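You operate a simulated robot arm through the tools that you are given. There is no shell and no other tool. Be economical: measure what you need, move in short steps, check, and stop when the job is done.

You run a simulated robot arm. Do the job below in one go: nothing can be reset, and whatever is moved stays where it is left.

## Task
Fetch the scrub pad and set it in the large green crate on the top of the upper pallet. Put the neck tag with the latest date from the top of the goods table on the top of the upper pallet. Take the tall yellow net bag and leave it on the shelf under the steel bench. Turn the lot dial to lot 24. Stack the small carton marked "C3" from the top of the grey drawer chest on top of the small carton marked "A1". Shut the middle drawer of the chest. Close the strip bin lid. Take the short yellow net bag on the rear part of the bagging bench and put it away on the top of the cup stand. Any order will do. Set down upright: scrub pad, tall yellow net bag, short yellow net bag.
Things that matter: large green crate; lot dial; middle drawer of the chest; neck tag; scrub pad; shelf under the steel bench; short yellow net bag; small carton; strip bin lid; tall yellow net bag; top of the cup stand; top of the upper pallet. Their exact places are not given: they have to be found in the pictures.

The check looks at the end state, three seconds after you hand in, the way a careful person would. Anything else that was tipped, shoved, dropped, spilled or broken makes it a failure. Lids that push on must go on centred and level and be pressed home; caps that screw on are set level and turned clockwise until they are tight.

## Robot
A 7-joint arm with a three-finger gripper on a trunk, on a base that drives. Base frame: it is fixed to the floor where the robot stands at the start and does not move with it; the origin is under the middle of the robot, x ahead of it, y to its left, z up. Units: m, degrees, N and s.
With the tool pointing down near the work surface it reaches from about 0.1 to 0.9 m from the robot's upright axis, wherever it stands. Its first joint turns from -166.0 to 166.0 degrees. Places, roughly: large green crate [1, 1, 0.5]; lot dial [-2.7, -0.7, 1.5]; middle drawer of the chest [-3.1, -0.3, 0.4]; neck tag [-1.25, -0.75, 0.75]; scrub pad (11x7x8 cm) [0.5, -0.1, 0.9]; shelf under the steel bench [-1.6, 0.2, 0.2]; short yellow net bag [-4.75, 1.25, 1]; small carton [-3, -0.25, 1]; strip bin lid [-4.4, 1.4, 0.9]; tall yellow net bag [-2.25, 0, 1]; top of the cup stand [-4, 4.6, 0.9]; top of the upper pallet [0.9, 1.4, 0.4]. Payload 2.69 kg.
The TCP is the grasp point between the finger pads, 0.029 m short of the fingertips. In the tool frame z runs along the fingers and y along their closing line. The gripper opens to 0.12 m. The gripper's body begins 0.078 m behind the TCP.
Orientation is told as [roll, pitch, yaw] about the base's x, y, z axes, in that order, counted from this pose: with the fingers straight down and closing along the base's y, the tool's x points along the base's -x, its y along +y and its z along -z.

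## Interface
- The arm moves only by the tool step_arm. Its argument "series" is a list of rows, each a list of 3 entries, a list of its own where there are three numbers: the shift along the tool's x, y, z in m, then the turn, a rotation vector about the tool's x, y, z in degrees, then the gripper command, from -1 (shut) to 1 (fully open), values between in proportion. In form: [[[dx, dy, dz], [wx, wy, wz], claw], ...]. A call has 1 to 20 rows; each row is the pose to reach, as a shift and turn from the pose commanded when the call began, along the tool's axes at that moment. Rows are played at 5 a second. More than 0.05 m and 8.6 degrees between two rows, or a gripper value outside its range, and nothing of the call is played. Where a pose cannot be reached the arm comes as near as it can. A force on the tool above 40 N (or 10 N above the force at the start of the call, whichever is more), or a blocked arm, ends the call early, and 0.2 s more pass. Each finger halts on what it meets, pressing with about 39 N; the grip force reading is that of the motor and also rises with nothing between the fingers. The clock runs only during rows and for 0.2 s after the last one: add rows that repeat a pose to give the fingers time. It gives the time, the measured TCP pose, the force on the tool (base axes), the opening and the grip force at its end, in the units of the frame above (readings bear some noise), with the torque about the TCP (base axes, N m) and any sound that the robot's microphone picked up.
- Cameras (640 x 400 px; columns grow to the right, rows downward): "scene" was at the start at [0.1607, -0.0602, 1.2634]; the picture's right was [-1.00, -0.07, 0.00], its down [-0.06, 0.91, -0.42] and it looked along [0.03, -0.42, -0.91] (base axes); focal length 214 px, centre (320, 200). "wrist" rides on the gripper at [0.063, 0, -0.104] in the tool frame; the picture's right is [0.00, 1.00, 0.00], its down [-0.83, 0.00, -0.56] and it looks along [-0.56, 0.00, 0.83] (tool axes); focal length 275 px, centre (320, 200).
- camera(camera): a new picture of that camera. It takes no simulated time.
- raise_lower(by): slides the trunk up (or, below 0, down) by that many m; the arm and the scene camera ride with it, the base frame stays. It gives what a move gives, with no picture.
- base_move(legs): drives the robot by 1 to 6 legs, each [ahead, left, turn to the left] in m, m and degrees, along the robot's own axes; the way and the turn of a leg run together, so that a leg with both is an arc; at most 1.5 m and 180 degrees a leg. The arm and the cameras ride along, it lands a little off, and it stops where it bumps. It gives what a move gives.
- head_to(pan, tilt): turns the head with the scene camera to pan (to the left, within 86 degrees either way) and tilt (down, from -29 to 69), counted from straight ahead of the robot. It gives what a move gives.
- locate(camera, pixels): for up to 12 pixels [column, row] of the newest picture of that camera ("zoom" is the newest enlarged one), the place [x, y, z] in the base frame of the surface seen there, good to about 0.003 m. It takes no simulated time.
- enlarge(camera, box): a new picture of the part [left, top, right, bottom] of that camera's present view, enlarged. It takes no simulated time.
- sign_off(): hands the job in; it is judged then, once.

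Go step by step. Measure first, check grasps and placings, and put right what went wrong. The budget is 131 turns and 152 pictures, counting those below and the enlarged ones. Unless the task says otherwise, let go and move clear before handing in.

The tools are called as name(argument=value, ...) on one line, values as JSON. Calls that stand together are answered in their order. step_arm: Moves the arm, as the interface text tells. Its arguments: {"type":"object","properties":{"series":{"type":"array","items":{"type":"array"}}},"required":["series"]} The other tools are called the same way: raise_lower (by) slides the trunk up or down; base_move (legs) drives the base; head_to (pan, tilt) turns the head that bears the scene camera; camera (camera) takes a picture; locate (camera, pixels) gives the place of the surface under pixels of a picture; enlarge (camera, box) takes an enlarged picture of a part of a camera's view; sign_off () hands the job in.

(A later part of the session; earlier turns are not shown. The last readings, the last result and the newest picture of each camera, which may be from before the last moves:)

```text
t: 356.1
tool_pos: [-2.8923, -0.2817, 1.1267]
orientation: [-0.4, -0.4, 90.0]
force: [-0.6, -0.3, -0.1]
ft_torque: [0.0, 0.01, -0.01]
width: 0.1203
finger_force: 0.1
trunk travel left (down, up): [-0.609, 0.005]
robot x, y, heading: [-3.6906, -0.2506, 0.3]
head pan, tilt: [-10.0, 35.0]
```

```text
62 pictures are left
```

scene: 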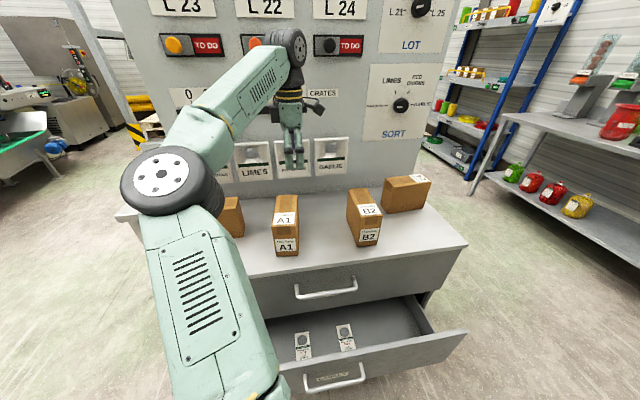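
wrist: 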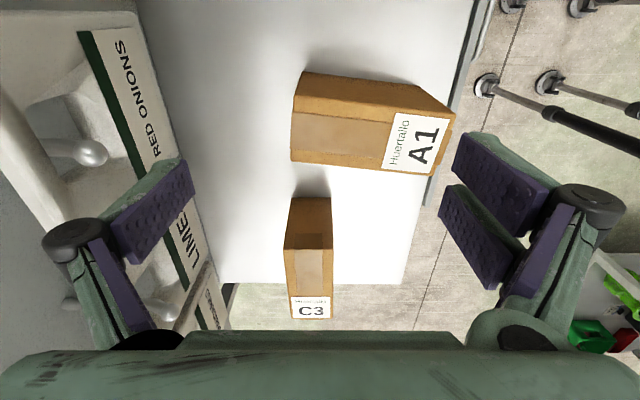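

C3 is confirmed. I measure both cartons and the pegs on the board.

locate(camera="wrist", pixels=[[303, 205], [328, 205], [288, 250], [333, 248], [311, 225], [310, 245], [300, 75], [293, 155], [400, 75], [340, 80], [330, 120], [90, 152]])

locate(camera="scene", pixels=[[275, 195], [297, 195], [275, 228], [298, 228], [285, 210], [315, 220], [240, 215], [237, 198]])

```text
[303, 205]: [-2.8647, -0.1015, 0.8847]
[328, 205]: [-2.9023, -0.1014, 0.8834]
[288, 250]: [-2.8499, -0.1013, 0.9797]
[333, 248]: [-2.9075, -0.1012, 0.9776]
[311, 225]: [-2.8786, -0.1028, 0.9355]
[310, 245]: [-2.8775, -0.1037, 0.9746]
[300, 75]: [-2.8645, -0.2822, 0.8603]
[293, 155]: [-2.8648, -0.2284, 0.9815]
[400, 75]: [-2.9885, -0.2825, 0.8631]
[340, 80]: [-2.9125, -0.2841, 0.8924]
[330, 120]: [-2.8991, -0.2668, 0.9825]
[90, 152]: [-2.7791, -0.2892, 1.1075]
```

```text
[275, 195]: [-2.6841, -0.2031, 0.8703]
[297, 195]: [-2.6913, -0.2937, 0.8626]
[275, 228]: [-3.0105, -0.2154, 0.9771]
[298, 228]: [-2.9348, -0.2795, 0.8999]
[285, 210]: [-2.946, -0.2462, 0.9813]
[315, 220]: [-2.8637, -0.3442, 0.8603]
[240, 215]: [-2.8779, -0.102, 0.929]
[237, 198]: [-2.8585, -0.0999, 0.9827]
```

C3: centre ≈(-2.879,-0.03), 6 cm wide in x, z 0.861–0.982; A1: centre ≈(-2.938,-0.25), long along x. I go over C3 and check with the wrist camera before descending.

step_arm(series=[[[-0.045, -0.005, 0], [0, 0, 0], 0.42], [[-0.09, -0.01, 0], [0, 0, 0], 0.42], [[-0.135, -0.013, 0], [0, 0, 0], 0.42], [[-0.18, -0.013, 0], [0, 0, 0], 0.42], [[-0.225, -0.013, 0], [0, 0, 0], 0.42], [[-0.253, -0.013, 0.03], [0, 0, 0], 0.42], [[-0.253, -0.013, 0.05], [0, 0, 0], 0.42], [[-0.253, -0.013, 0.05], [0, 0, 0], 0.42]])

camera(camera="wrist")

camera(camera="scene")

locate(camera="scene", pixels=[[279, 198], [294, 198], [276, 226], [296, 226], [286, 205]])

```text
t: 357.9
tool_pos: [-2.879, -0.0259, 1.0764]
orientation: [-0.3, -0.3, 90.1]
force: [0.0, 0.4, 0.3]
ft_torque: [0.0, -0.02, -0.01]
width: 0.0854
finger_force: 0.0
trunk travel left (down, up): [-0.609, 0.005]
robot x, y, heading: [-3.6872, -0.2504, 0.4]
head pan, tilt: [-10.0, 35.0]
```

```text
61 pictures are left
```

wrist: 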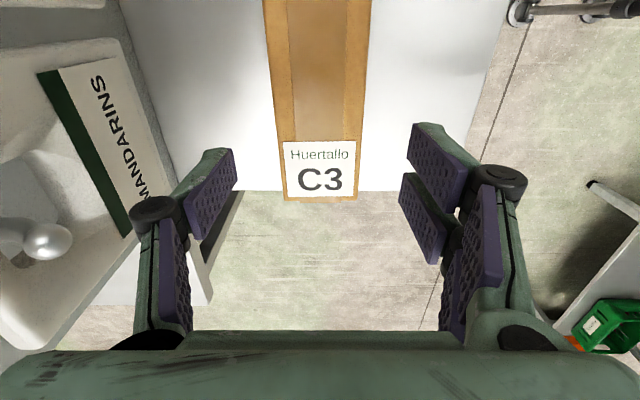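

```text
60 pictures are left
```

scene: 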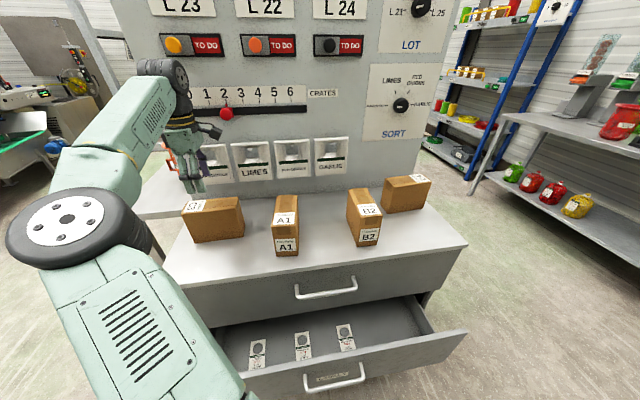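

```text
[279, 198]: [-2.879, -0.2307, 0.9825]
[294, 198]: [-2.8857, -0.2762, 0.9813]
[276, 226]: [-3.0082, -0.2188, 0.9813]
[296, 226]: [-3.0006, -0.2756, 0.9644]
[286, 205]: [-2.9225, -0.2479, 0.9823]
```

locate(camera="wrist", pixels=[[320, 10], [320, 140], [320, 192], [275, 60], [366, 60], [280, 160], [360, 160], [45, 240]])

locate(camera="scene", pixels=[[189, 208], [236, 199], [196, 240], [243, 235], [214, 203]])

```text
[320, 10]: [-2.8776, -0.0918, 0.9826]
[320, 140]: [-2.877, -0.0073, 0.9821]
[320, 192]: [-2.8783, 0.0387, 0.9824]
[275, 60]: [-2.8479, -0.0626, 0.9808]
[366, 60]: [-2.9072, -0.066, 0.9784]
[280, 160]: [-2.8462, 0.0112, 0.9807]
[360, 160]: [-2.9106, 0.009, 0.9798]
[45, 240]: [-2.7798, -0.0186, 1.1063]
```

```text
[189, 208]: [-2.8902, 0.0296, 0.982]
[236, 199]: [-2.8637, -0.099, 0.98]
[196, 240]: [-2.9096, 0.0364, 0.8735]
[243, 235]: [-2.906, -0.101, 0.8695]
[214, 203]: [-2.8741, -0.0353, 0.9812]
```

C3 centre is (-2.8785,-0.031). I descend and grip it.

step_arm(series=[[[0.005, 0, 0.045], [0, 0, 0], 0.42], [[0.005, 0, 0.09], [0, 0, 0], 0.42], [[0.005, 0, 0.13], [0, 0, 0], 0.42], [[0.005, 0, 0.141], [0, 0, 0], 0.42], [[0.005, 0, 0.141], [0, 0, 0], 0], [[0.005, 0, 0.141], [0, 0, 0], -0.5], [[0.005, 0, 0.141], [0, 0, 0], -1], [[0.005, 0, 0.141], [0, 0, 0], -1], [[0.005, 0, 0.1], [0, 0, 0], -1], [[0.005, 0, 0.055], [0, 0, 0], -1], [[0.005, 0, 0.01], [0, 0, 0], -1], [[0.005, 0, -0.025], [0, 0, 0], -1], [[0.005, 0, -0.025], [0, 0, 0], -1]])

camera(camera="wrist")

```text
t: 360.7
tool_pos: [-2.882, -0.0328, 1.0997]
orientation: [-0.3, -0.3, 89.8]
force: [0.2, 0.9, -7.7]
ft_torque: [-0.02, 0.0, -0.01]
width: 0.0659
finger_force: 39.1
trunk travel left (down, up): [-0.609, 0.005]
robot x, y, heading: [-3.6879, -0.248, 0.6]
head pan, tilt: [-10.0, 35.0]
```

```text
59 pictures are left
```

wrist: 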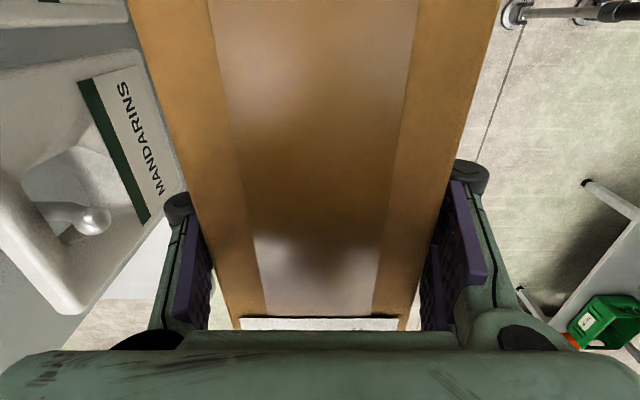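

C3 held (6.6 cm, ~0.75 kg), its bottom at ≈1.025. I move it over A1, turning 90° so the long sides match.

step_arm(series=[[[0.01, 0.04, 0], [0, 0, 0], -1], [[0.035, 0.062, 0], [0, 0, 8], -1], [[0.06, 0.062, 0], [0, 0, 16], -1], [[0.085, 0.062, 0], [0, 0, 24], -1], [[0.11, 0.062, 0], [0, 0, 32], -1], [[0.135, 0.062, 0], [0, 0, 40], -1], [[0.16, 0.062, 0], [0, 0, 48], -1], [[0.185, 0.062, 0], [0, 0, 56], -1], [[0.205, 0.06, 0], [0, 0, 64], -1], [[0.215, 0.058, 0], [0, 0, 72], -1], [[0.215, 0.058, 0], [0, 0, 80], -1], [[0.215, 0.058, 0], [0, 0, 88], -1], [[0.215, 0.058, 0], [0, 0, 89.5], -1], [[0.215, 0.058, 0], [0, 0, 89.5], -1]])

camera(camera="scene")

camera(camera="wrist")

```text
t: 363.7
tool_pos: [-2.937, -0.2469, 1.0981]
orientation: [0.3, -0.4, 0.4]
force: [0.1, 0.9, -7.1]
ft_torque: [-0.01, 0.07, -0.01]
width: 0.0658
finger_force: 38.9
trunk travel left (down, up): [-0.609, 0.005]
robot x, y, heading: [-3.6879, -0.2461, 0.6]
head pan, tilt: [-10.0, 35.0]
```

```text
58 pictures are left
```

scene: 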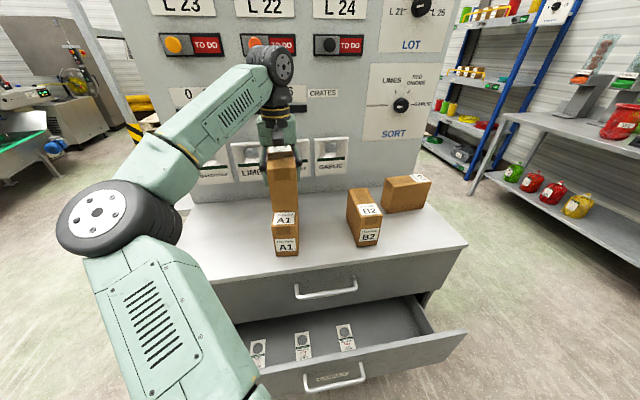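

```text
57 pictures are left
```

wrist: 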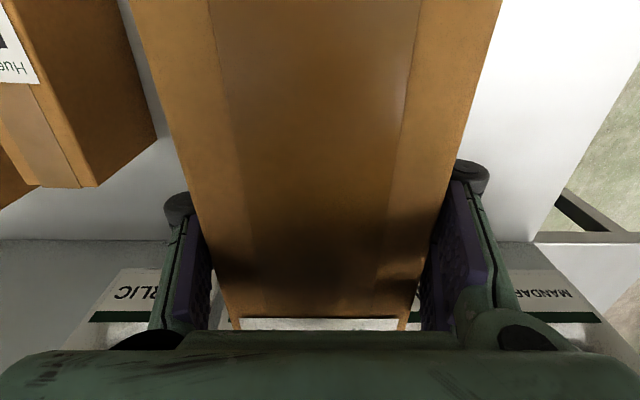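

Aligned above A1. I lower to contact and release.

step_arm(series=[[[0.003, 0.001, 0.025], [0, 0, 0], -1], [[0.003, 0.001, 0.037], [0, 0, 0], -1], [[0.003, 0.001, 0.041], [0, 0, 0], -1], [[0.003, 0.001, 0.043], [0, 0, 0], -1], [[0.003, 0.001, 0.043], [0, 0, 0], -1]])

enlarge(camera="scene", box=[240, 140, 340, 260])

```text
t: 364.9
tool_pos: [-2.9402, -0.246, 1.0544]
orientation: [0.3, -0.3, 0.5]
force: [1.7, 1.1, -7.7]
ft_torque: [0.01, 0.08, 0.02]
width: 0.0655
finger_force: 39.3
trunk travel left (down, up): [-0.609, 0.005]
robot x, y, heading: [-3.6882, -0.2429, 0.2]
head pan, tilt: [-10.0, 35.0]
```

```text
3.33 times, centred on (290, 200) of scene
```

zoom: 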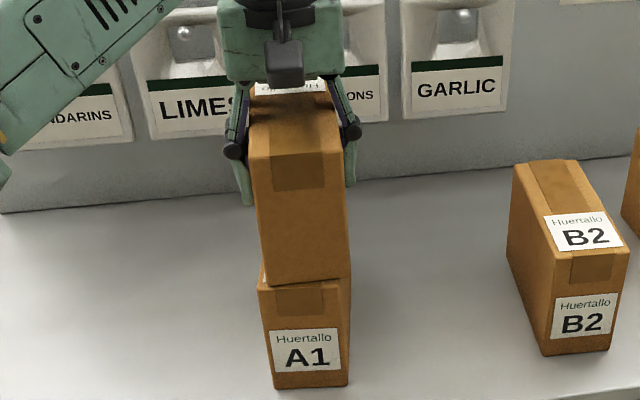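

C3 sits squarely over A1. I lower the last millimetres, watching the force, then release.

step_arm(series=[[[0, 0, 0.002], [0, 0, 0], -1], [[0, 0, 0.0035], [0, 0, 0], -1], [[0, 0, 0.0035], [0, 0, 0], -1]])

```text
t: 365.7
tool_pos: [-2.9414, -0.245, 1.0536]
orientation: [0.3, -0.5, 0.5]
force: [2.2, 0.6, 11.9]
ft_torque: [-0.51, 0.87, 0.09]
width: 0.0658
finger_force: 39.1
trunk travel left (down, up): [-0.609, 0.005]
robot x, y, heading: [-3.6866, -0.2522, 0.3]
head pan, tilt: [-10.0, 35.0]
```

Contact is made (force +12 N). I release and rise.

step_arm(series=[[[0, 0, 0], [0, 0, 0], 0.2], [[0, 0, 0], [0, 0, 0], 0.5], [[0, 0, 0], [0, 0, 0], 0.5], [[0, 0, -0.03], [0, 0, 0], 0.5], [[0, 0, -0.07], [0, 0, 0], 0.5], [[0, 0, -0.1], [0, 0, 0], 0.5], [[0.04, 0, -0.1], [0, 0, 0], 0.5], [[0.085, 0, -0.1], [0, 0, 0], 0], [[0.13, 0, -0.1], [0, 0, 0], -0.5], [[0.175, 0, -0.1], [0, 0, 0], -1]])

head_to(pan=-15, tilt=20)

camera(camera="scene")

enlarge(camera="scene", box=[380, 0, 520, 160])

```text
t: 367.9
tool_pos: [-3.1138, -0.2474, 1.1556]
orientation: [0.3, -0.5, 0.4]
force: [-0.2, 0.2, 0.1]
ft_torque: [-0.01, -0.01, 0.01]
width: 0.0365
finger_force: 0.6
trunk travel left (down, up): [-0.609, 0.005]
robot x, y, heading: [-3.6867, -0.2485, 0.4]
head pan, tilt: [-10.0, 35.0]
```

```text
t: 368.6
tool_pos: [-3.1135, -0.2484, 1.1547]
orientation: [0.3, -0.4, 0.5]
force: [1.1, -0.9, -0.6]
ft_torque: [-0.02, 0.01, 0.0]
width: 0.0002
finger_force: 19.5
trunk travel left (down, up): [-0.609, 0.005]
robot x, y, heading: [-3.6864, -0.2504, 0.3]
head pan, tilt: [-15.0, 20.0]
```

```text
55 pictures are left
```

scene: 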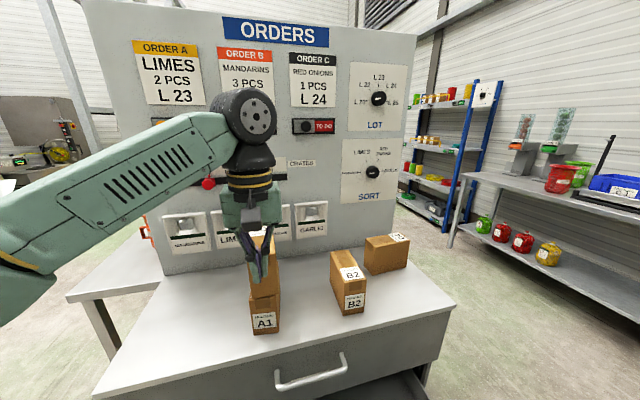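

```text
2.50 times, centred on (450, 80) of scene
```

zoom: 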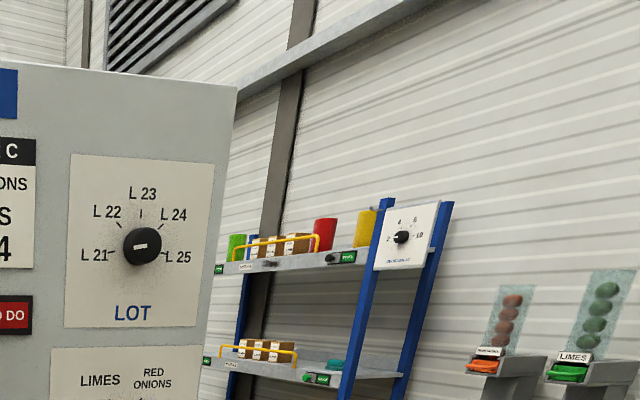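

enlarge(camera="scene", box=[352, 66, 408, 134])

locate(camera="scene", pixels=[[379, 98], [374, 96], [385, 100], [379, 92], [379, 105], [360, 98], [395, 115], [379, 125], [390, 85], [262, 260], [262, 240]])

```text
5.88 times, centred on (380, 100) of scene
```

zoom: 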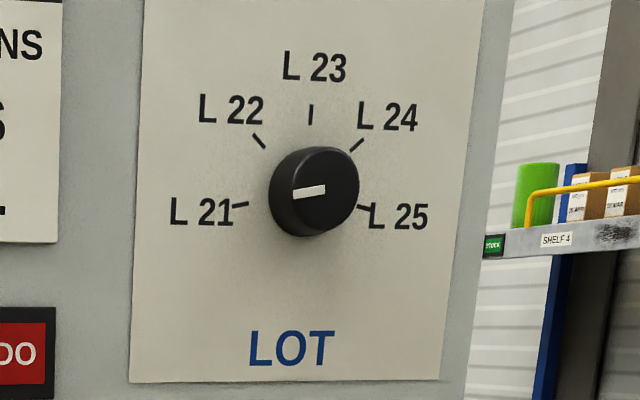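

```text
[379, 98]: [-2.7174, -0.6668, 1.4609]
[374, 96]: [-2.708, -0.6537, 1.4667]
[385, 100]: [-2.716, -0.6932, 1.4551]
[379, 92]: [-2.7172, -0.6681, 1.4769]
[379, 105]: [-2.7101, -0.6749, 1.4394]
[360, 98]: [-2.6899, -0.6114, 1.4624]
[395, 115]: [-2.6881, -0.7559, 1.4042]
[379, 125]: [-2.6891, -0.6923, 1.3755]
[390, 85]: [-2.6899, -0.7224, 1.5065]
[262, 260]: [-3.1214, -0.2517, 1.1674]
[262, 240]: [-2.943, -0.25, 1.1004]
```

The knob points to L 21 (left, ≈-100°), marks are 50° apart, so L 24 needs ≈150° clockwise. Knob axis ≈(y -0.671, z 1.459), face x=-2.717. I shift right and turn the gripper horizontal at that height.

base_move(legs=[[0, -0.4, 0]])

step_arm(series=[[[0.02, 0, -0.02], [0, -8, 0], 0], [[0.03, 0, -0.05], [0, -16, 0], 0], [[0.04, 0, -0.08], [0, -24, 0], 0], [[0.04, 0, -0.11], [0, -32, 0], 0], [[0.04, 0, -0.14], [0, -40, 0], 0], [[0.04, 0, -0.17], [0, -48, 0], 0], [[0.04, 0, -0.2], [0, -56, 0], 0], [[0.04, 0, -0.23], [0, -64, 0], 0], [[0.04, 0, -0.26], [0, -72, 0], 0], [[0.04, 0, -0.28], [0, -80, 0], 0], [[0.04, 0, -0.3], [0, -88, 0], 0], [[0.04, 0, -0.3], [0, -90, 0], 0], [[0.04, 0, -0.3], [0, -90, 0], 0]])

camera(camera="scene")

```text
t: 372.2
tool_pos: [-3.1154, -0.6512, 1.1545]
orientation: [0.4, -0.4, -0.7]
force: [0.5, -0.6, 0.1]
ft_torque: [0.01, 0.0, 0.02]
width: 0.0
finger_force: 28.6
trunk travel left (down, up): [-0.609, 0.005]
robot x, y, heading: [-3.6857, -0.6386, -0.9]
head pan, tilt: [-15.0, 20.0]
```

```text
t: 374.4
tool_pos: [-3.1566, -0.7014, 1.4247]
orientation: [0.9, -77.1, -10.8]
force: [-0.5, -0.1, 0.8]
ft_torque: [0.01, -0.02, -0.01]
width: 0.06
finger_force: 0.1
trunk travel left (down, up): [-0.609, 0.005]
robot x, y, heading: [-3.691, -0.6419, -0.9]
head pan, tilt: [-15.0, 20.0]
stopped in row 10: the arm was blocked; the commanded pose is now the measured one
```

```text
52 pictures are left
```

scene: 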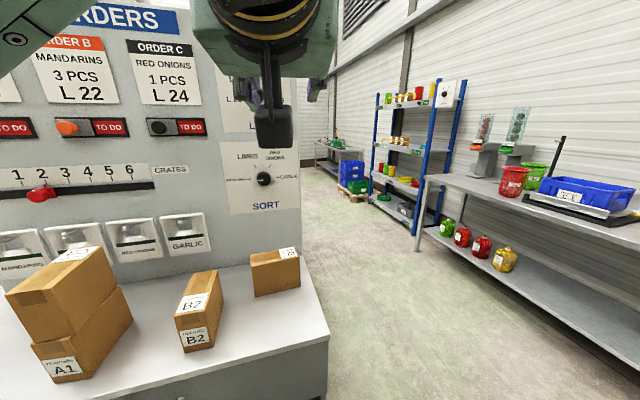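

The hand is nearly level but was blocked close to the head; I extend forward while finishing the levelling, toward a pre-grasp point 13 cm from the knob.

step_arm(series=[[[-0.004, 0.011, 0.037], [0, 0, 0], 0], [[-0.016, 0.022, 0.074], [-2, -2, -0.4], 0], [[-0.03, 0.033, 0.111], [-4, -4, -0.8], 0], [[-0.045, 0.044, 0.148], [-6, -6, -1.2], 0], [[-0.06, 0.055, 0.185], [-8, -8, -1.6], 0], [[-0.075, 0.066, 0.222], [-9, -10, -2], 0], [[-0.09, 0.077, 0.255], [-10.5, -12, -2.4], 0], [[-0.099, 0.087, 0.281], [-10.5, -12.9, -2.4], 0], [[-0.099, 0.087, 0.281], [-10.5, -12.9, -2.4], 0]])

camera(camera="wrist")

camera(camera="scene")

```text
t: 376.4
tool_pos: [-2.8485, -0.6679, 1.4602]
orientation: [-90.9, -89.1, 92.1]
force: [-0.1, 0.1, 0.3]
ft_torque: [-0.02, -0.01, 0.01]
width: 0.0599
finger_force: 0.1
trunk travel left (down, up): [-0.609, 0.005]
robot x, y, heading: [-3.6888, -0.6378, -0.6]
head pan, tilt: [-15.0, 20.0]
```

```text
51 pictures are left
```

wrist: 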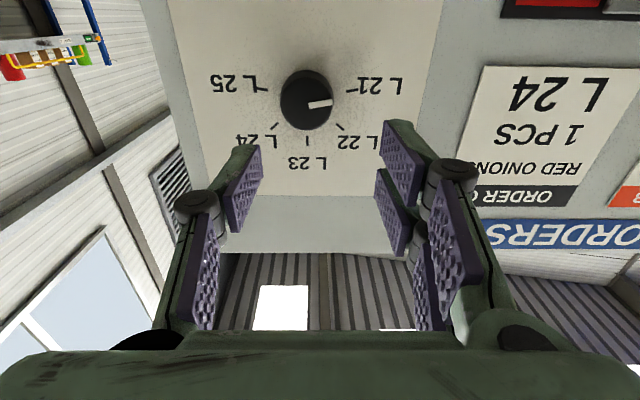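

```text
50 pictures are left
```

scene: 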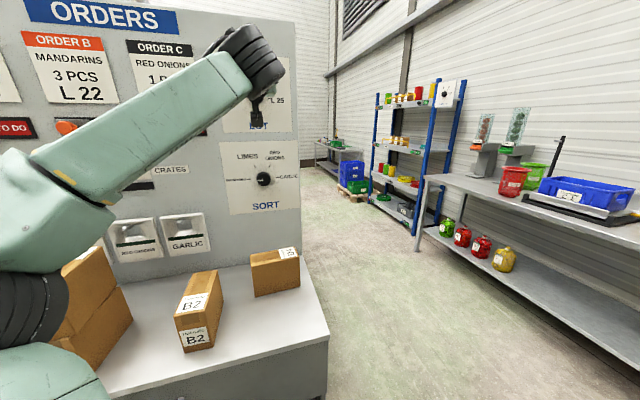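

The knob is at (306,100) in the (inverted) wrist view. I locate it and pre-rotate the gripper -75° to gain turning range.

locate(camera="wrist", pixels=[[306, 100], [290, 100], [325, 100], [306, 82], [306, 118], [262, 88], [307, 140], [362, 90]])

step_arm(series=[[[0, 0, 0], [0, 0, -8], 0], [[0, 0, 0], [0, 0, -16], 0], [[0, 0, 0], [0, 0, -24], 0], [[0, 0, 0], [0, 0, -32], 0], [[0, 0, 0], [0, 0, -40], 0], [[0, 0, 0], [0, 0, -48], 0], [[0, 0, 0], [0, 0, -56], 0], [[0, 0, 0], [0, 0, -64], 0], [[0, 0, 0], [0, 0, -72], 0], [[0, 0, 0], [0, 0, -80], 0], [[0, 0, 0], [0, 0, -88], 0], [[0, 0, 0], [0, 0, -96], 0], [[0, 0, 0], [0, 0, -104], 0], [[0, 0, 0], [0, 0, -112], 0], [[0, 0, 0], [0, 0, -120], 0], [[0, 0, 0], [0, 0, -128], 0], [[0, 0, 0], [0, 0, -136], 0], [[0, 0, 0], [0, 0, -144], 0], [[0, 0, 0], [0, 0, -152], 0], [[0, 0, 0], [0, 0, -152], 0]])

camera(camera="wrist")

```text
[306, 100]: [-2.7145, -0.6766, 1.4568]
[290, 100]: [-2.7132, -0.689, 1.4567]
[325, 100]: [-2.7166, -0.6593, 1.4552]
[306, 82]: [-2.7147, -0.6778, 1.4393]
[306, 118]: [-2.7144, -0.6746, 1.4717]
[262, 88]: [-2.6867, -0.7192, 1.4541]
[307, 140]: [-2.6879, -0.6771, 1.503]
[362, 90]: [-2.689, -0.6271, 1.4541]
```

```text
t: 380.6
tool_pos: [-2.8505, -0.6657, 1.4605]
orientation: [-89.8, 62.9, 91.2]
force: [0.8, 0.0, 0.8]
ft_torque: [-0.04, 0.03, 0.0]
width: 0.06
finger_force: 0.2
trunk travel left (down, up): [-0.609, 0.005]
robot x, y, heading: [-3.6882, -0.6377, -0.8]
head pan, tilt: [-15.0, 20.0]
```

```text
49 pictures are left
```

wrist: 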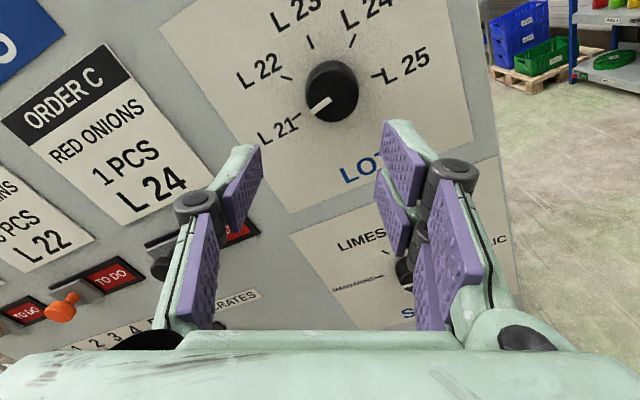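

Range is fine (-152° done freely). I measure the mark angles precisely in this view.

enlarge(camera="wrist", box=[250, 0, 410, 140])

locate(camera="wrist", pixels=[[296, 115], [286, 78], [311, 41], [352, 40], [377, 75], [332, 92], [308, 110], [357, 92], [333, 120], [331, 68]])

```text
2.86 times, centred on (330, 70) of wrist
```

zoom: 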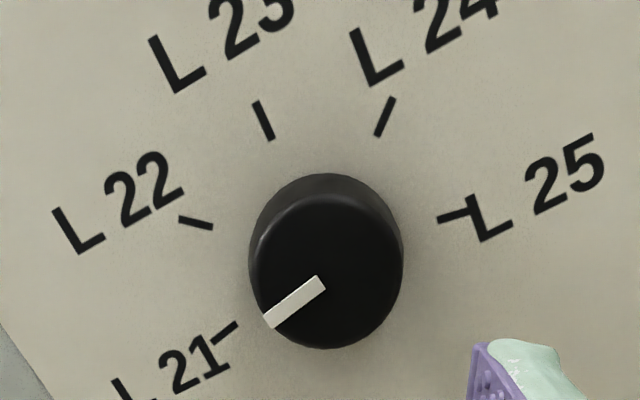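

```text
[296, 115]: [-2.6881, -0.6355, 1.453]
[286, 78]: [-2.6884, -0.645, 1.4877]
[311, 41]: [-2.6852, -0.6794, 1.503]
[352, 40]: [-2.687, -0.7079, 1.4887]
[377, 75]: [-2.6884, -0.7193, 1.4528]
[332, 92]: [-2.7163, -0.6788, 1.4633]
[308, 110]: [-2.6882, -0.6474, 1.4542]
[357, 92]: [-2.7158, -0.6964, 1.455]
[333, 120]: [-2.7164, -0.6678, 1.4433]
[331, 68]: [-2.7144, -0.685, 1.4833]
```

Marks fit a 50° spacing, axis (y -0.677, z 1.459). I advance to the knob and grip it.

step_arm(series=[[[0.005, 0.0125, 0.03], [0, 0, 0], 0.05], [[0.005, 0.0125, 0.07], [0, 0, 0], 0.05], [[0.005, 0.0125, 0.105], [0, 0, 0], 0.05], [[0.005, 0.0125, 0.126], [0, 0, 0], 0.05], [[0.005, 0.0125, 0.126], [0, 0, 0], -0.3], [[0.005, 0.0125, 0.126], [0, 0, 0], -1], [[0.005, 0.0125, 0.126], [0, 0, 0], -1], [[0.005, 0.0125, 0.126], [0, 0, 0], -1]])

camera(camera="wrist")

```text
t: 382.4
tool_pos: [-2.7234, -0.6738, 1.4557]
orientation: [-90.2, 63.0, 91.1]
force: [7.5, 5.6, 9.6]
ft_torque: [0.02, -0.05, 0.43]
width: 0.0459
finger_force: 44.0
trunk travel left (down, up): [-0.609, 0.005]
robot x, y, heading: [-3.6884, -0.6429, -0.8]
head pan, tilt: [-15.0, 20.0]
```

```text
47 pictures are left
```

wrist: 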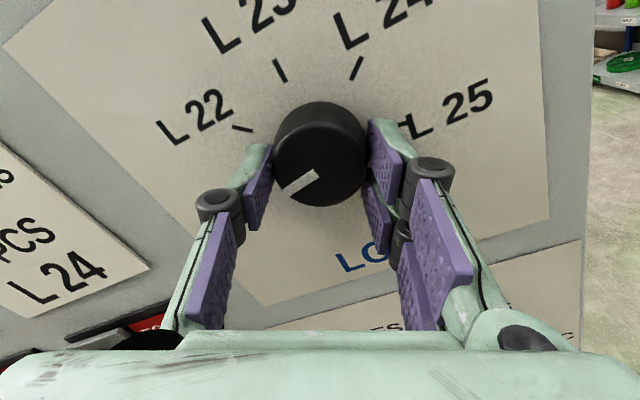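

Knob gripped (4.6 cm). I turn it clockwise (+z of the tool) 150° in steps.

step_arm(series=[[[0, 0, 0], [0, 0, 8], -1], [[0, 0, 0], [0, 0, 16], -1], [[0, 0, 0], [0, 0, 24], -1], [[0, 0, 0], [0, 0, 32], -1], [[0, 0, 0], [0, 0, 40], -1], [[0, 0, 0], [0, 0, 48], -1], [[0, 0, 0], [0, 0, 56], -1], [[0, 0, 0], [0, 0, 64], -1], [[0, 0, 0], [0, 0, 72], -1], [[0, 0, 0], [0, 0, 80], -1], [[0, 0, 0], [0, 0, 88], -1], [[0, 0, 0], [0, 0, 96], -1], [[0, 0, 0], [0, 0, 104], -1], [[0, 0, 0], [0, 0, 112], -1], [[0, 0, 0], [0, 0, 120], -1], [[0, 0, 0], [0, 0, 128], -1], [[0, 0, 0], [0, 0, 136], -1], [[0, 0, 0], [0, 0, 144], -1], [[0, 0, 0], [0, 0, 150], -1], [[0, 0, 0], [0, 0, 150], -1]])

camera(camera="wrist")

```text
t: 384.4
tool_pos: [-2.7249, -0.673, 1.4604]
orientation: [-90.4, -7.2, 91.4]
force: [0.8, 3.4, 5.2]
ft_torque: [-0.03, -0.01, 0.39]
width: 0.0455
finger_force: 44.8
trunk travel left (down, up): [-0.609, 0.005]
robot x, y, heading: [-3.6919, -0.6406, -0.6]
head pan, tilt: [-15.0, 20.0]
stopped in row 9: the force on the tool passed its limit at 41 N (the readings are from after the stop); the commanded pose is now the measured one
```

```text
46 pictures are left
```

wrist: 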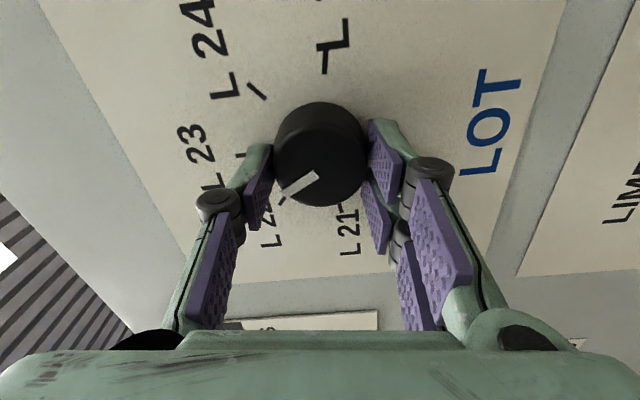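

Turned 70° so far, the grip holding. I continue the remaining 80°.

step_arm(series=[[[0, 0, 0], [0, 0, 8], -1], [[0, 0, 0], [0, 0, 16], -1], [[0, 0, 0], [0, 0, 24], -1], [[0, 0, 0], [0, 0, 32], -1], [[0, 0, 0], [0, 0, 40], -1], [[0, 0, 0], [0, 0, 48], -1], [[0, 0, 0], [0, 0, 56], -1], [[0, 0, 0], [0, 0, 64], -1], [[0, 0, 0], [0, 0, 72], -1], [[0, 0, 0], [0, 0, 79.8], -1], [[0, 0, 0], [0, 0, 79.8], -1]])

camera(camera="wrist")

```text
t: 385.8
tool_pos: [-2.7257, -0.6749, 1.4627]
orientation: [-91.1, -51.3, 92.0]
force: [1.5, 1.1, 5.8]
ft_torque: [-0.02, 0.39, -0.18]
width: 0.0454
finger_force: 44.7
trunk travel left (down, up): [-0.609, 0.005]
robot x, y, heading: [-3.6887, -0.6392, -0.6]
head pan, tilt: [-15.0, 20.0]
stopped in row 6: the force on the tool passed its limit at 41 N (the readings are from after the stop); the commanded pose is now the measured one
```

```text
45 pictures are left
```

wrist: 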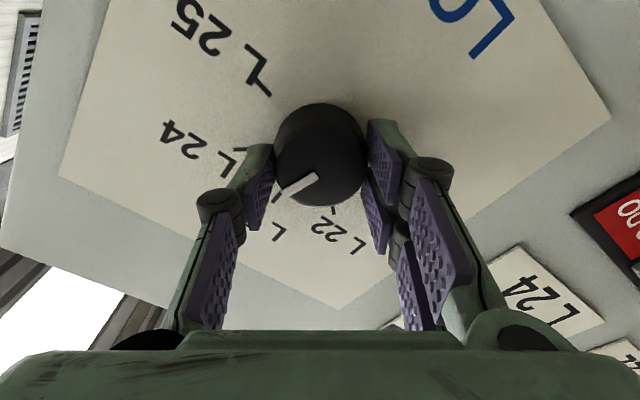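

114° done (pointer just past L 23). I turn the remaining 35.7°.

step_arm(series=[[[0, 0, 0], [0, 0, 6], -1], [[0, 0, 0], [0, 0, 12], -1], [[0, 0, 0], [0, 0, 18], -1], [[0, 0, 0], [0, 0, 24], -1], [[0, 0, 0], [0, 0, 30], -1], [[0, 0, 0], [0, 0, 35.7], -1], [[0, 0, 0], [0, 0, 35.7], -1]])

camera(camera="wrist")

```text
t: 387.4
tool_pos: [-2.7263, -0.6765, 1.4622]
orientation: [-102.9, -87.2, 103.9]
force: [7.8, -1.2, 14.1]
ft_torque: [0.0, -0.9, -0.48]
width: 0.0452
finger_force: 45.2
trunk travel left (down, up): [-0.609, 0.005]
robot x, y, heading: [-3.6861, -0.6386, -0.6]
head pan, tilt: [-15.0, 20.0]
```

```text
44 pictures are left
```

wrist: 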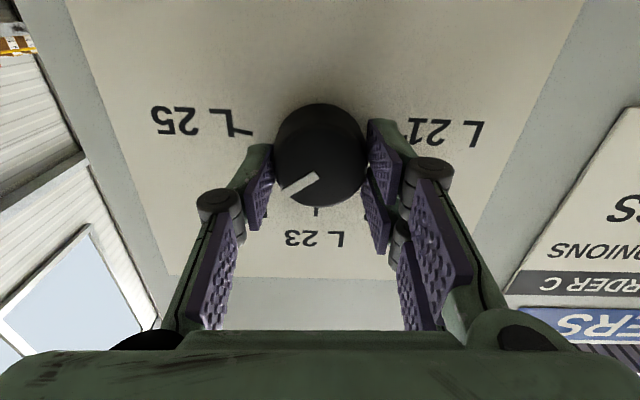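

The pointer now heads toward L 24. I open and pull back to check.

step_arm(series=[[[0, 0, 0], [0, 0, 0], -0.5], [[0, 0, 0], [0, 0, 0], 0], [[0, 0, 0], [0, 0, 0], 0.05], [[0, 0, 0], [0, 0, 0], 0.05], [[0, 0, -0.03], [0, 0, 0], 0.05], [[0, 0, -0.075], [0, 0, 0], 0.05], [[0, 0, -0.12], [0, 0, 0], 0.05]])

enlarge(camera="wrist", box=[220, 30, 400, 180])

```text
t: 389.0
tool_pos: [-2.843, -0.6799, 1.4622]
orientation: [-100.8, -87.1, 101.9]
force: [-0.5, -0.5, 0.3]
ft_torque: [0.01, 0.02, 0.0]
width: 0.0632
finger_force: 0.0
trunk travel left (down, up): [-0.609, 0.005]
robot x, y, heading: [-3.6892, -0.6406, -0.5]
head pan, tilt: [-15.0, 20.0]
```

```text
2.67 times, centred on (310, 105) of wrist
```

zoom: 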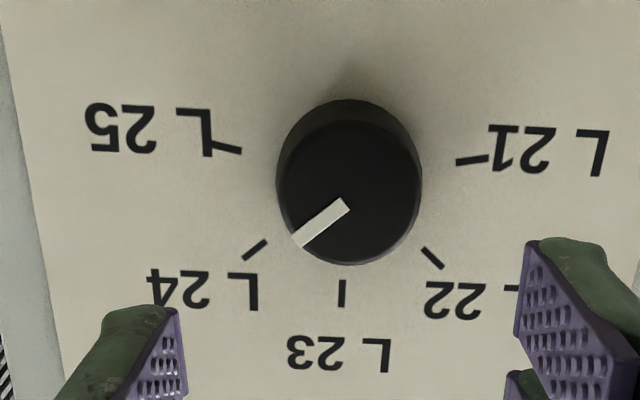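

The pointer lies on L 24 (≈51°). Next the drawer: I bring the arm back down to vertical along the reverse path.

step_arm(series=[[[0, 0, -0.045], [0, 0, 0], -1], [[0, 0, -0.09], [0, 2, 0], -1], [[0.005, 0, -0.135], [0, 4, 0], -1], [[0.01, 0, -0.18], [0, 7, 0], -1], [[0.015, 0, -0.22], [0, 12, 0], -1], [[0.03, 0, -0.25], [0, 18, 0], -1], [[0.06, 0, -0.27], [0, 26, 0], -1], [[0.09, 0, -0.28], [0, 34, 0], -1], [[0.12, 0, -0.28], [0, 42, 0], -1], [[0.15, 0, -0.28], [0, 50, 0], -1], [[0.18, 0, -0.28], [0, 58, 0], -1], [[0.21, 0, -0.28], [0, 66, 0], -1], [[0.24, 0, -0.28], [0, 74, 0], -1], [[0.27, 0, -0.28], [0, 82, 0], -1], [[0.3, 0, -0.28], [0, 87, 0], -1], [[0.3, 0, -0.28], [0, 87, 0], -1]])

head_to(pan=20, tilt=45)

camera(camera="scene")

```text
t: 392.4
tool_pos: [-3.1206, -0.6982, 1.1565]
orientation: [-2.9, -3.5, 1.3]
force: [-0.8, 0.3, -0.4]
ft_torque: [0.01, -0.03, -0.01]
width: 0.0
finger_force: 28.8
trunk travel left (down, up): [-0.609, 0.005]
robot x, y, heading: [-3.6885, -0.6349, -0.6]
head pan, tilt: [-15.0, 20.0]
```

```text
t: 393.4
tool_pos: [-3.1219, -0.6974, 1.1569]
orientation: [-2.9, -3.6, 1.3]
force: [-0.2, 0.8, 0.1]
ft_torque: [0.04, -0.02, -0.02]
width: 0.0
finger_force: 28.8
trunk travel left (down, up): [-0.609, 0.005]
robot x, y, heading: [-3.6898, -0.6376, -0.5]
head pan, tilt: [20.0, 45.0]
```

```text
42 pictures are left
```

scene: 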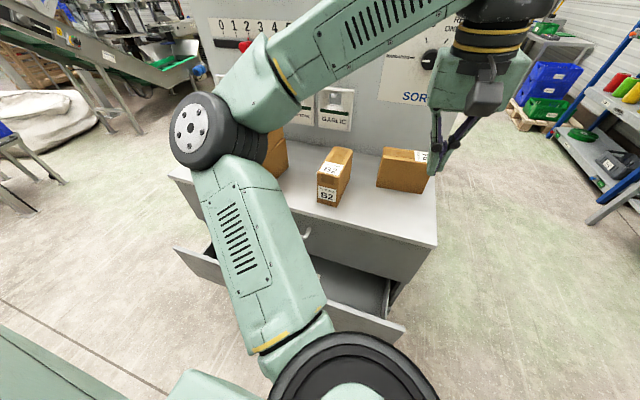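

locate(camera="scene", pixels=[[180, 252], [402, 330], [380, 325], [355, 320], [340, 310], [190, 258], [400, 270], [420, 245], [330, 255], [360, 262], [205, 240]])

```text
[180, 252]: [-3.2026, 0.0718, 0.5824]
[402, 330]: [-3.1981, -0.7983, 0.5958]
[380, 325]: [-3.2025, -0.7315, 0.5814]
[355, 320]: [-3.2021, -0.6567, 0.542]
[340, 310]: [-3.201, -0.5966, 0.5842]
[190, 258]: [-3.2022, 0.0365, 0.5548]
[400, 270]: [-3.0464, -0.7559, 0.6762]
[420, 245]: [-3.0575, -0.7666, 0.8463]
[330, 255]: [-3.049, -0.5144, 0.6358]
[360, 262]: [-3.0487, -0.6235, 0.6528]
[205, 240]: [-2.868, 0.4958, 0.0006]
```

The drawer front is at x=-3.202 (y 0.08..-0.80, z to 0.595) versus the closed front at -3.048: push 0.154. I back off, lower, and tilt the closed fingers forward so only the tips push, beside the handle.

base_move(legs=[[-0.42, 0, 0.5], [0, 0.2, 0]])

raise_lower(by=-0.4)

step_arm(series=[[[-0.03, 0, 0.02], [0, -7, 0], -1], [[-0.06, 0, 0.04], [-1, -14, 0], -1], [[-0.09, 0, 0.07], [-2, -21, 0], -1], [[-0.12, 0, 0.1], [-3, -28, 0], -1], [[-0.15, 0, 0.13], [-3, -35, 0], -1], [[-0.18, 0, 0.16], [-3, -42, 0], -1], [[-0.21, 0, 0.19], [-3, -49, 0], -1], [[-0.24, 0, 0.215], [-3, -56, 0], -1], [[-0.26, 0, 0.237], [-3, -61, 0], -1], [[-0.26, 0, 0.237], [-3, -61, 0], -1]])

head_to(pan=0, tilt=30)

camera(camera="scene")

```text
t: 397.7
tool_pos: [-3.5354, -0.4849, 1.1568]
orientation: [-2.9, -3.5, 2.2]
force: [0.0, 0.8, -0.6]
ft_torque: [-0.02, -0.01, 0.01]
width: 0.0
finger_force: 28.5
trunk travel left (down, up): [-0.609, 0.005]
robot x, y, heading: [-4.1018, -0.4362, -0.1]
head pan, tilt: [20.0, 45.0]
```

```text
t: 401.6
tool_pos: [-3.5359, -0.4854, 0.7568]
orientation: [-2.9, -3.6, 2.3]
force: [-0.7, 0.5, 1.0]
ft_torque: [0.01, -0.03, -0.01]
width: 0.0002
finger_force: 28.8
trunk travel left (down, up): [-0.209, 0.405]
robot x, y, heading: [-4.1054, -0.434, -0.1]
head pan, tilt: [20.0, 45.0]
```

```text
t: 403.8
tool_pos: [-3.2601, -0.49, 0.5373]
orientation: [-1.3, -64.5, 4.6]
force: [0.0, 0.5, -0.2]
ft_torque: [0.03, 0.0, 0.02]
width: 0.0002
finger_force: 28.5
trunk travel left (down, up): [-0.209, 0.405]
robot x, y, heading: [-4.1036, -0.4353, -0.1]
head pan, tilt: [20.0, 45.0]
```

```text
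t: 404.6
tool_pos: [-3.2598, -0.4886, 0.5368]
orientation: [-1.1, -64.5, 4.6]
force: [0.2, -0.4, -0.2]
ft_torque: [0.01, 0.03, 0.01]
width: 0.0
finger_force: 28.2
trunk travel left (down, up): [-0.209, 0.405]
robot x, y, heading: [-4.1009, -0.437, 0.4]
head pan, tilt: [0.0, 30.0]
```

```text
41 pictures are left
```

scene: 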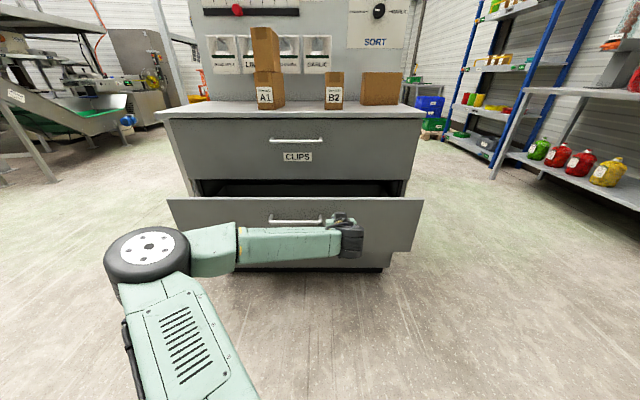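

The fingertips face the front panel to the right of its handle. I push by driving slowly forward.

base_move(legs=[[0.1, 0, 0], [0.07, 0, 0]])

camera(camera="scene")

locate(camera="scene", pixels=[[250, 140], [230, 210], [390, 150], [395, 210], [390, 205], [400, 215]])

```text
t: 406.3
tool_pos: [-3.094, -0.4887, 0.5374]
orientation: [-1.1, -64.5, 4.6]
force: [-0.2, 0.3, -0.1]
ft_torque: [0.0, 0.0, 0.01]
width: 0.0001
finger_force: 28.2
trunk travel left (down, up): [-0.209, 0.405]
robot x, y, heading: [-3.936, -0.4335, -0.1]
head pan, tilt: [0.0, 30.0]
```

```text
40 pictures are left
```

scene: 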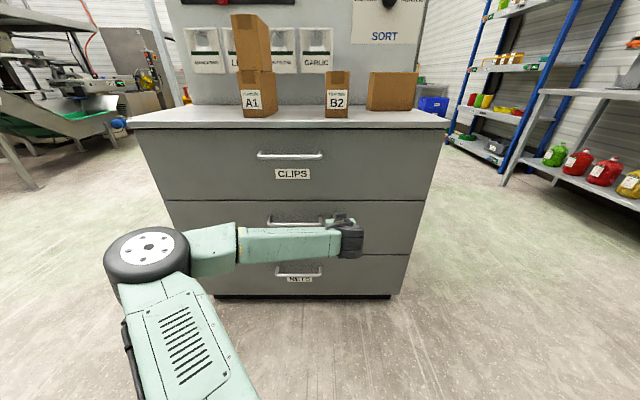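

```text
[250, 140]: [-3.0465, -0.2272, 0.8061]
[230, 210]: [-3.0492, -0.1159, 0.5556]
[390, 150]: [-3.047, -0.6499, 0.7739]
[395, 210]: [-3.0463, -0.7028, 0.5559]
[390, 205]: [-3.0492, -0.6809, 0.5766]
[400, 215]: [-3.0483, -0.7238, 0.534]
```

The front is flush (x≈-3.048). I give a last light press with the arm, then withdraw.

step_arm(series=[[[-0.005, 0, 0.01], [0, 0, 0], -1], [[-0.01, 0, 0.02], [0, 0, 0], -1], [[-0.014, 0, 0.029], [0, 0, 0], -1], [[-0.014, 0, 0.029], [0, 0, 0], -1]])

base_move(legs=[[-0.3, 0, 0]])

camera(camera="scene")

locate(camera="scene", pixels=[[300, 160], [370, 220], [390, 170], [200, 210]])

```text
t: 406.9
tool_pos: [-3.0797, -0.4888, 0.5374]
orientation: [-1.2, -64.4, 4.5]
force: [-12.7, 2.1, 5.4]
ft_torque: [-0.03, -0.29, 0.1]
width: 0.0
finger_force: 28.1
trunk travel left (down, up): [-0.209, 0.405]
robot x, y, heading: [-3.9351, -0.4356, 0.1]
head pan, tilt: [0.0, 30.0]
stopped in row 2: the force on the tool passed its limit at 59 N (the readings are from after the stop); the commanded pose is now the measured one
```

```text
t: 409.0
tool_pos: [-3.3876, -0.4929, 0.5366]
orientation: [-1.0, -64.2, 4.2]
force: [0.8, -0.4, 0.2]
ft_torque: [-0.04, -0.02, -0.02]
width: 0.0
finger_force: 28.6
trunk travel left (down, up): [-0.209, 0.405]
robot x, y, heading: [-4.2433, -0.4368, -0.4]
head pan, tilt: [0.0, 30.0]
```

```text
39 pictures are left
```

scene: 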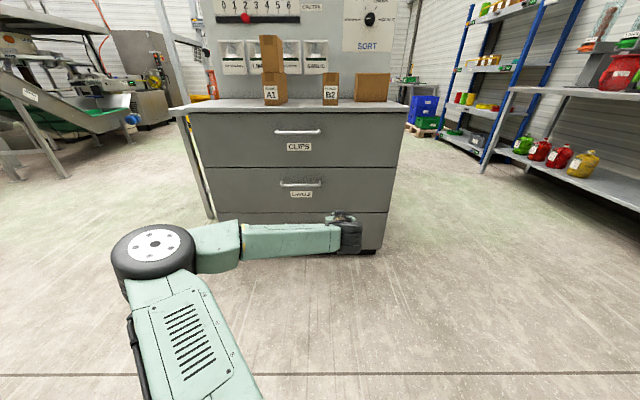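

```text
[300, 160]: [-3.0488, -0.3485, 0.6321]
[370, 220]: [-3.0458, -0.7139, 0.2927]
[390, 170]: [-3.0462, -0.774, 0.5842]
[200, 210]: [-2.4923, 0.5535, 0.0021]
```

Drawer is shut. I stow the arm vertical, raise the trunk, and drive toward the bagging bench.

step_arm(series=[[[-0.009, 0, -0.038], [0, 6, 0], -1], [[-0.018, 0, -0.076], [0, 13, 0], -1], [[-0.028, 0, -0.114], [0, 20, 0], -1], [[-0.038, 0, -0.152], [0, 27, 0], -1], [[-0.047, 0, -0.19], [0, 34, 0], -1], [[-0.057, 0, -0.228], [0, 41, 0], -1], [[-0.067, 0, -0.27], [0, 48, 0], -1], [[-0.077, 0, -0.31], [0, 55, 0], -1], [[-0.087, 0, -0.351], [0, 62, 0], -1], [[-0.087, 0, -0.351], [0, 64, 0], -1]])

raise_lower(by=0.4)

base_move(legs=[[0.65, 0, 0], [0, 1.35, 0.4], [0, 0, 180]])

head_to(pan=0, tilt=30)

camera(camera="scene")

```text
t: 411.2
tool_pos: [-3.6662, -0.5081, 0.7695]
orientation: [-0.6, -0.1, 3.2]
force: [0.6, 0.0, 0.1]
ft_torque: [-0.01, 0.0, 0.02]
width: 0.0002
finger_force: 28.4
trunk travel left (down, up): [-0.209, 0.405]
robot x, y, heading: [-4.2465, -0.4371, 0.0]
head pan, tilt: [0.0, 30.0]
```

```text
t: 415.0
tool_pos: [-3.6657, -0.5084, 1.1689]
orientation: [-0.5, -0.1, 3.2]
force: [0.0, 0.3, 0.5]
ft_torque: [0.01, -0.02, 0.04]
width: 0.0
finger_force: 28.2
trunk travel left (down, up): [-0.609, 0.005]
robot x, y, heading: [-4.243, -0.437, -0.1]
head pan, tilt: [0.0, 30.0]
```

```text
t: 436.6
tool_pos: [-4.1803, 1.0012, 1.1684]
orientation: [-0.4, -0.2, -176.7]
force: [-0.3, -0.2, 0.0]
ft_torque: [-0.02, -0.02, -0.01]
width: 0.0002
finger_force: 28.6
trunk travel left (down, up): [-0.609, 0.005]
robot x, y, heading: [-3.6001, 0.929, 180.0]
head pan, tilt: [0.0, 30.0]
```

```text
t: 437.1
tool_pos: [-4.1807, 1.0013, 1.1675]
orientation: [-0.5, -0.3, -176.7]
force: [0.4, 0.4, -0.8]
ft_torque: [0.0, 0.04, 0.04]
width: 0.0
finger_force: 28.4
trunk travel left (down, up): [-0.609, 0.005]
robot x, y, heading: [-3.5961, 0.9292, 179.8]
head pan, tilt: [0.0, 30.0]
```

```text
38 pictures are left
```

scene: 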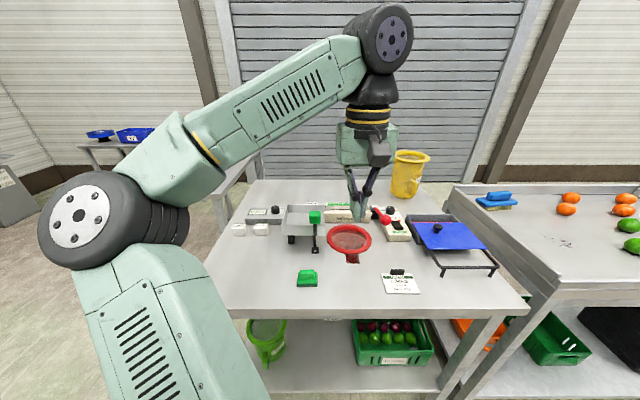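

The short yellow bag is at (410,175); the blue lid at (450,237). I enlarge that area and measure.

enlarge(camera="scene", box=[370, 140, 510, 290])

locate(camera="scene", pixels=[[396, 157], [428, 158], [410, 150], [411, 164], [410, 190], [438, 228], [425, 222], [485, 248], [430, 248], [465, 225], [497, 268], [438, 272]])

```text
2.67 times, centred on (440, 215) of scene
```

zoom: 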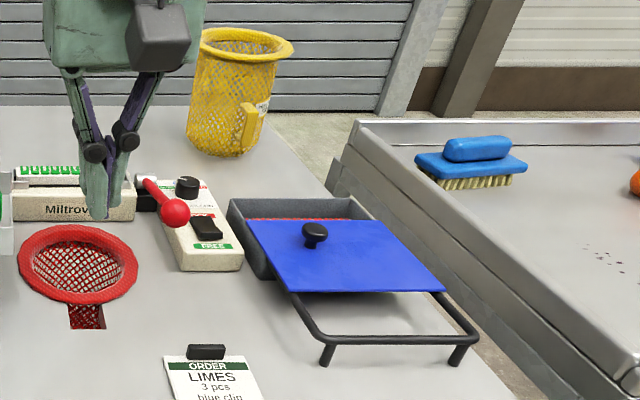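

```text
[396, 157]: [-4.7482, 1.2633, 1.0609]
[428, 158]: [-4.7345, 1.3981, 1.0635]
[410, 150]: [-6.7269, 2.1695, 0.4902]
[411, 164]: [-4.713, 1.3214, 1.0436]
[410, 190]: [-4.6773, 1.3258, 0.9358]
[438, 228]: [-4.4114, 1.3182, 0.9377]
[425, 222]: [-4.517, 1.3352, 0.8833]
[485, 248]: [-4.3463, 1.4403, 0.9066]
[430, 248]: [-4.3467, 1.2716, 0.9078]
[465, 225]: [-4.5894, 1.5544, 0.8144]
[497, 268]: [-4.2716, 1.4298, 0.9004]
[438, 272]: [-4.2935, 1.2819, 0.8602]
```

The strip bin's blue lid is slid out toward us on rails; it must slide back (−x) over the bin. I move the hand over it for a wrist view.

base_move(legs=[[0.12, -0.3, 0]])

camera(camera="wrist")

camera(camera="scene")

```text
t: 440.1
tool_pos: [-4.2967, 1.3084, 1.1695]
orientation: [-0.6, -0.1, -177.2]
force: [0.1, 0.0, 0.0]
ft_torque: [-0.06, 0.01, 0.01]
width: 0.0
finger_force: 28.7
trunk travel left (down, up): [-0.609, 0.005]
robot x, y, heading: [-3.7171, 1.2336, 179.7]
head pan, tilt: [0.0, 30.0]
```

```text
36 pictures are left
```

wrist: 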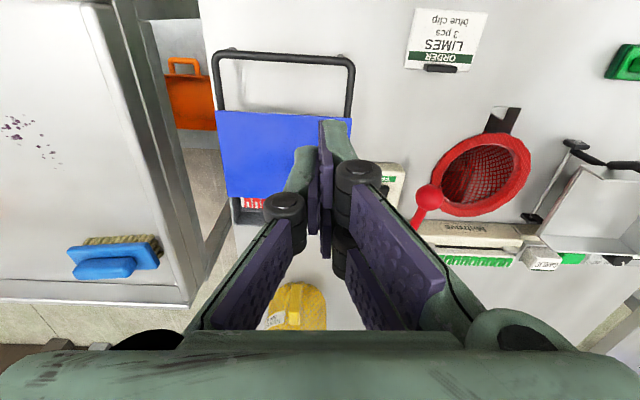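

```text
35 pictures are left
```

scene: 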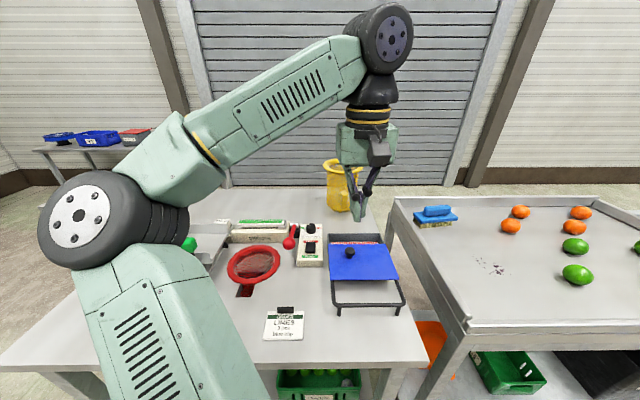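

enlarge(camera="scene", box=[310, 220, 420, 320])

locate(camera="scene", pixels=[[350, 253], [350, 247], [332, 278], [397, 277], [328, 246], [385, 245], [330, 236], [378, 236], [350, 262], [335, 312], [402, 305], [355, 238]])

```text
4.00 times, centred on (365, 270) of scene
```

zoom: 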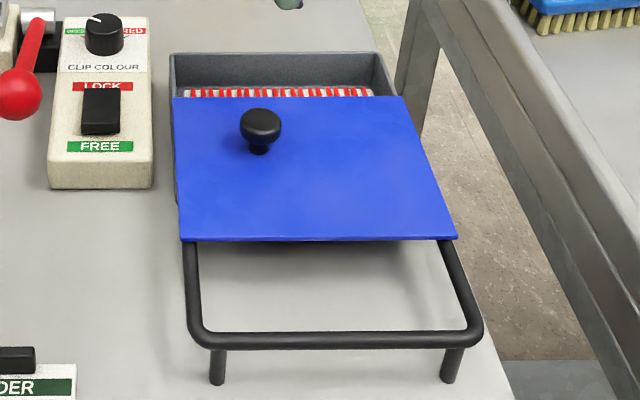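

```text
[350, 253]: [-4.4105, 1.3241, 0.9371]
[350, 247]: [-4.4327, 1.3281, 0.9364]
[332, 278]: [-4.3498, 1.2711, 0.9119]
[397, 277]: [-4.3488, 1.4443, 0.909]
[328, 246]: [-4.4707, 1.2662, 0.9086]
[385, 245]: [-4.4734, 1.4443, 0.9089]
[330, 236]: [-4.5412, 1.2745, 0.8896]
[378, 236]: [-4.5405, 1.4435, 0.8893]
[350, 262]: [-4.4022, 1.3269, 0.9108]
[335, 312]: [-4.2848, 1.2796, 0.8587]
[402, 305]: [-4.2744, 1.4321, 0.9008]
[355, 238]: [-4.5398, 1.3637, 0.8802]
```

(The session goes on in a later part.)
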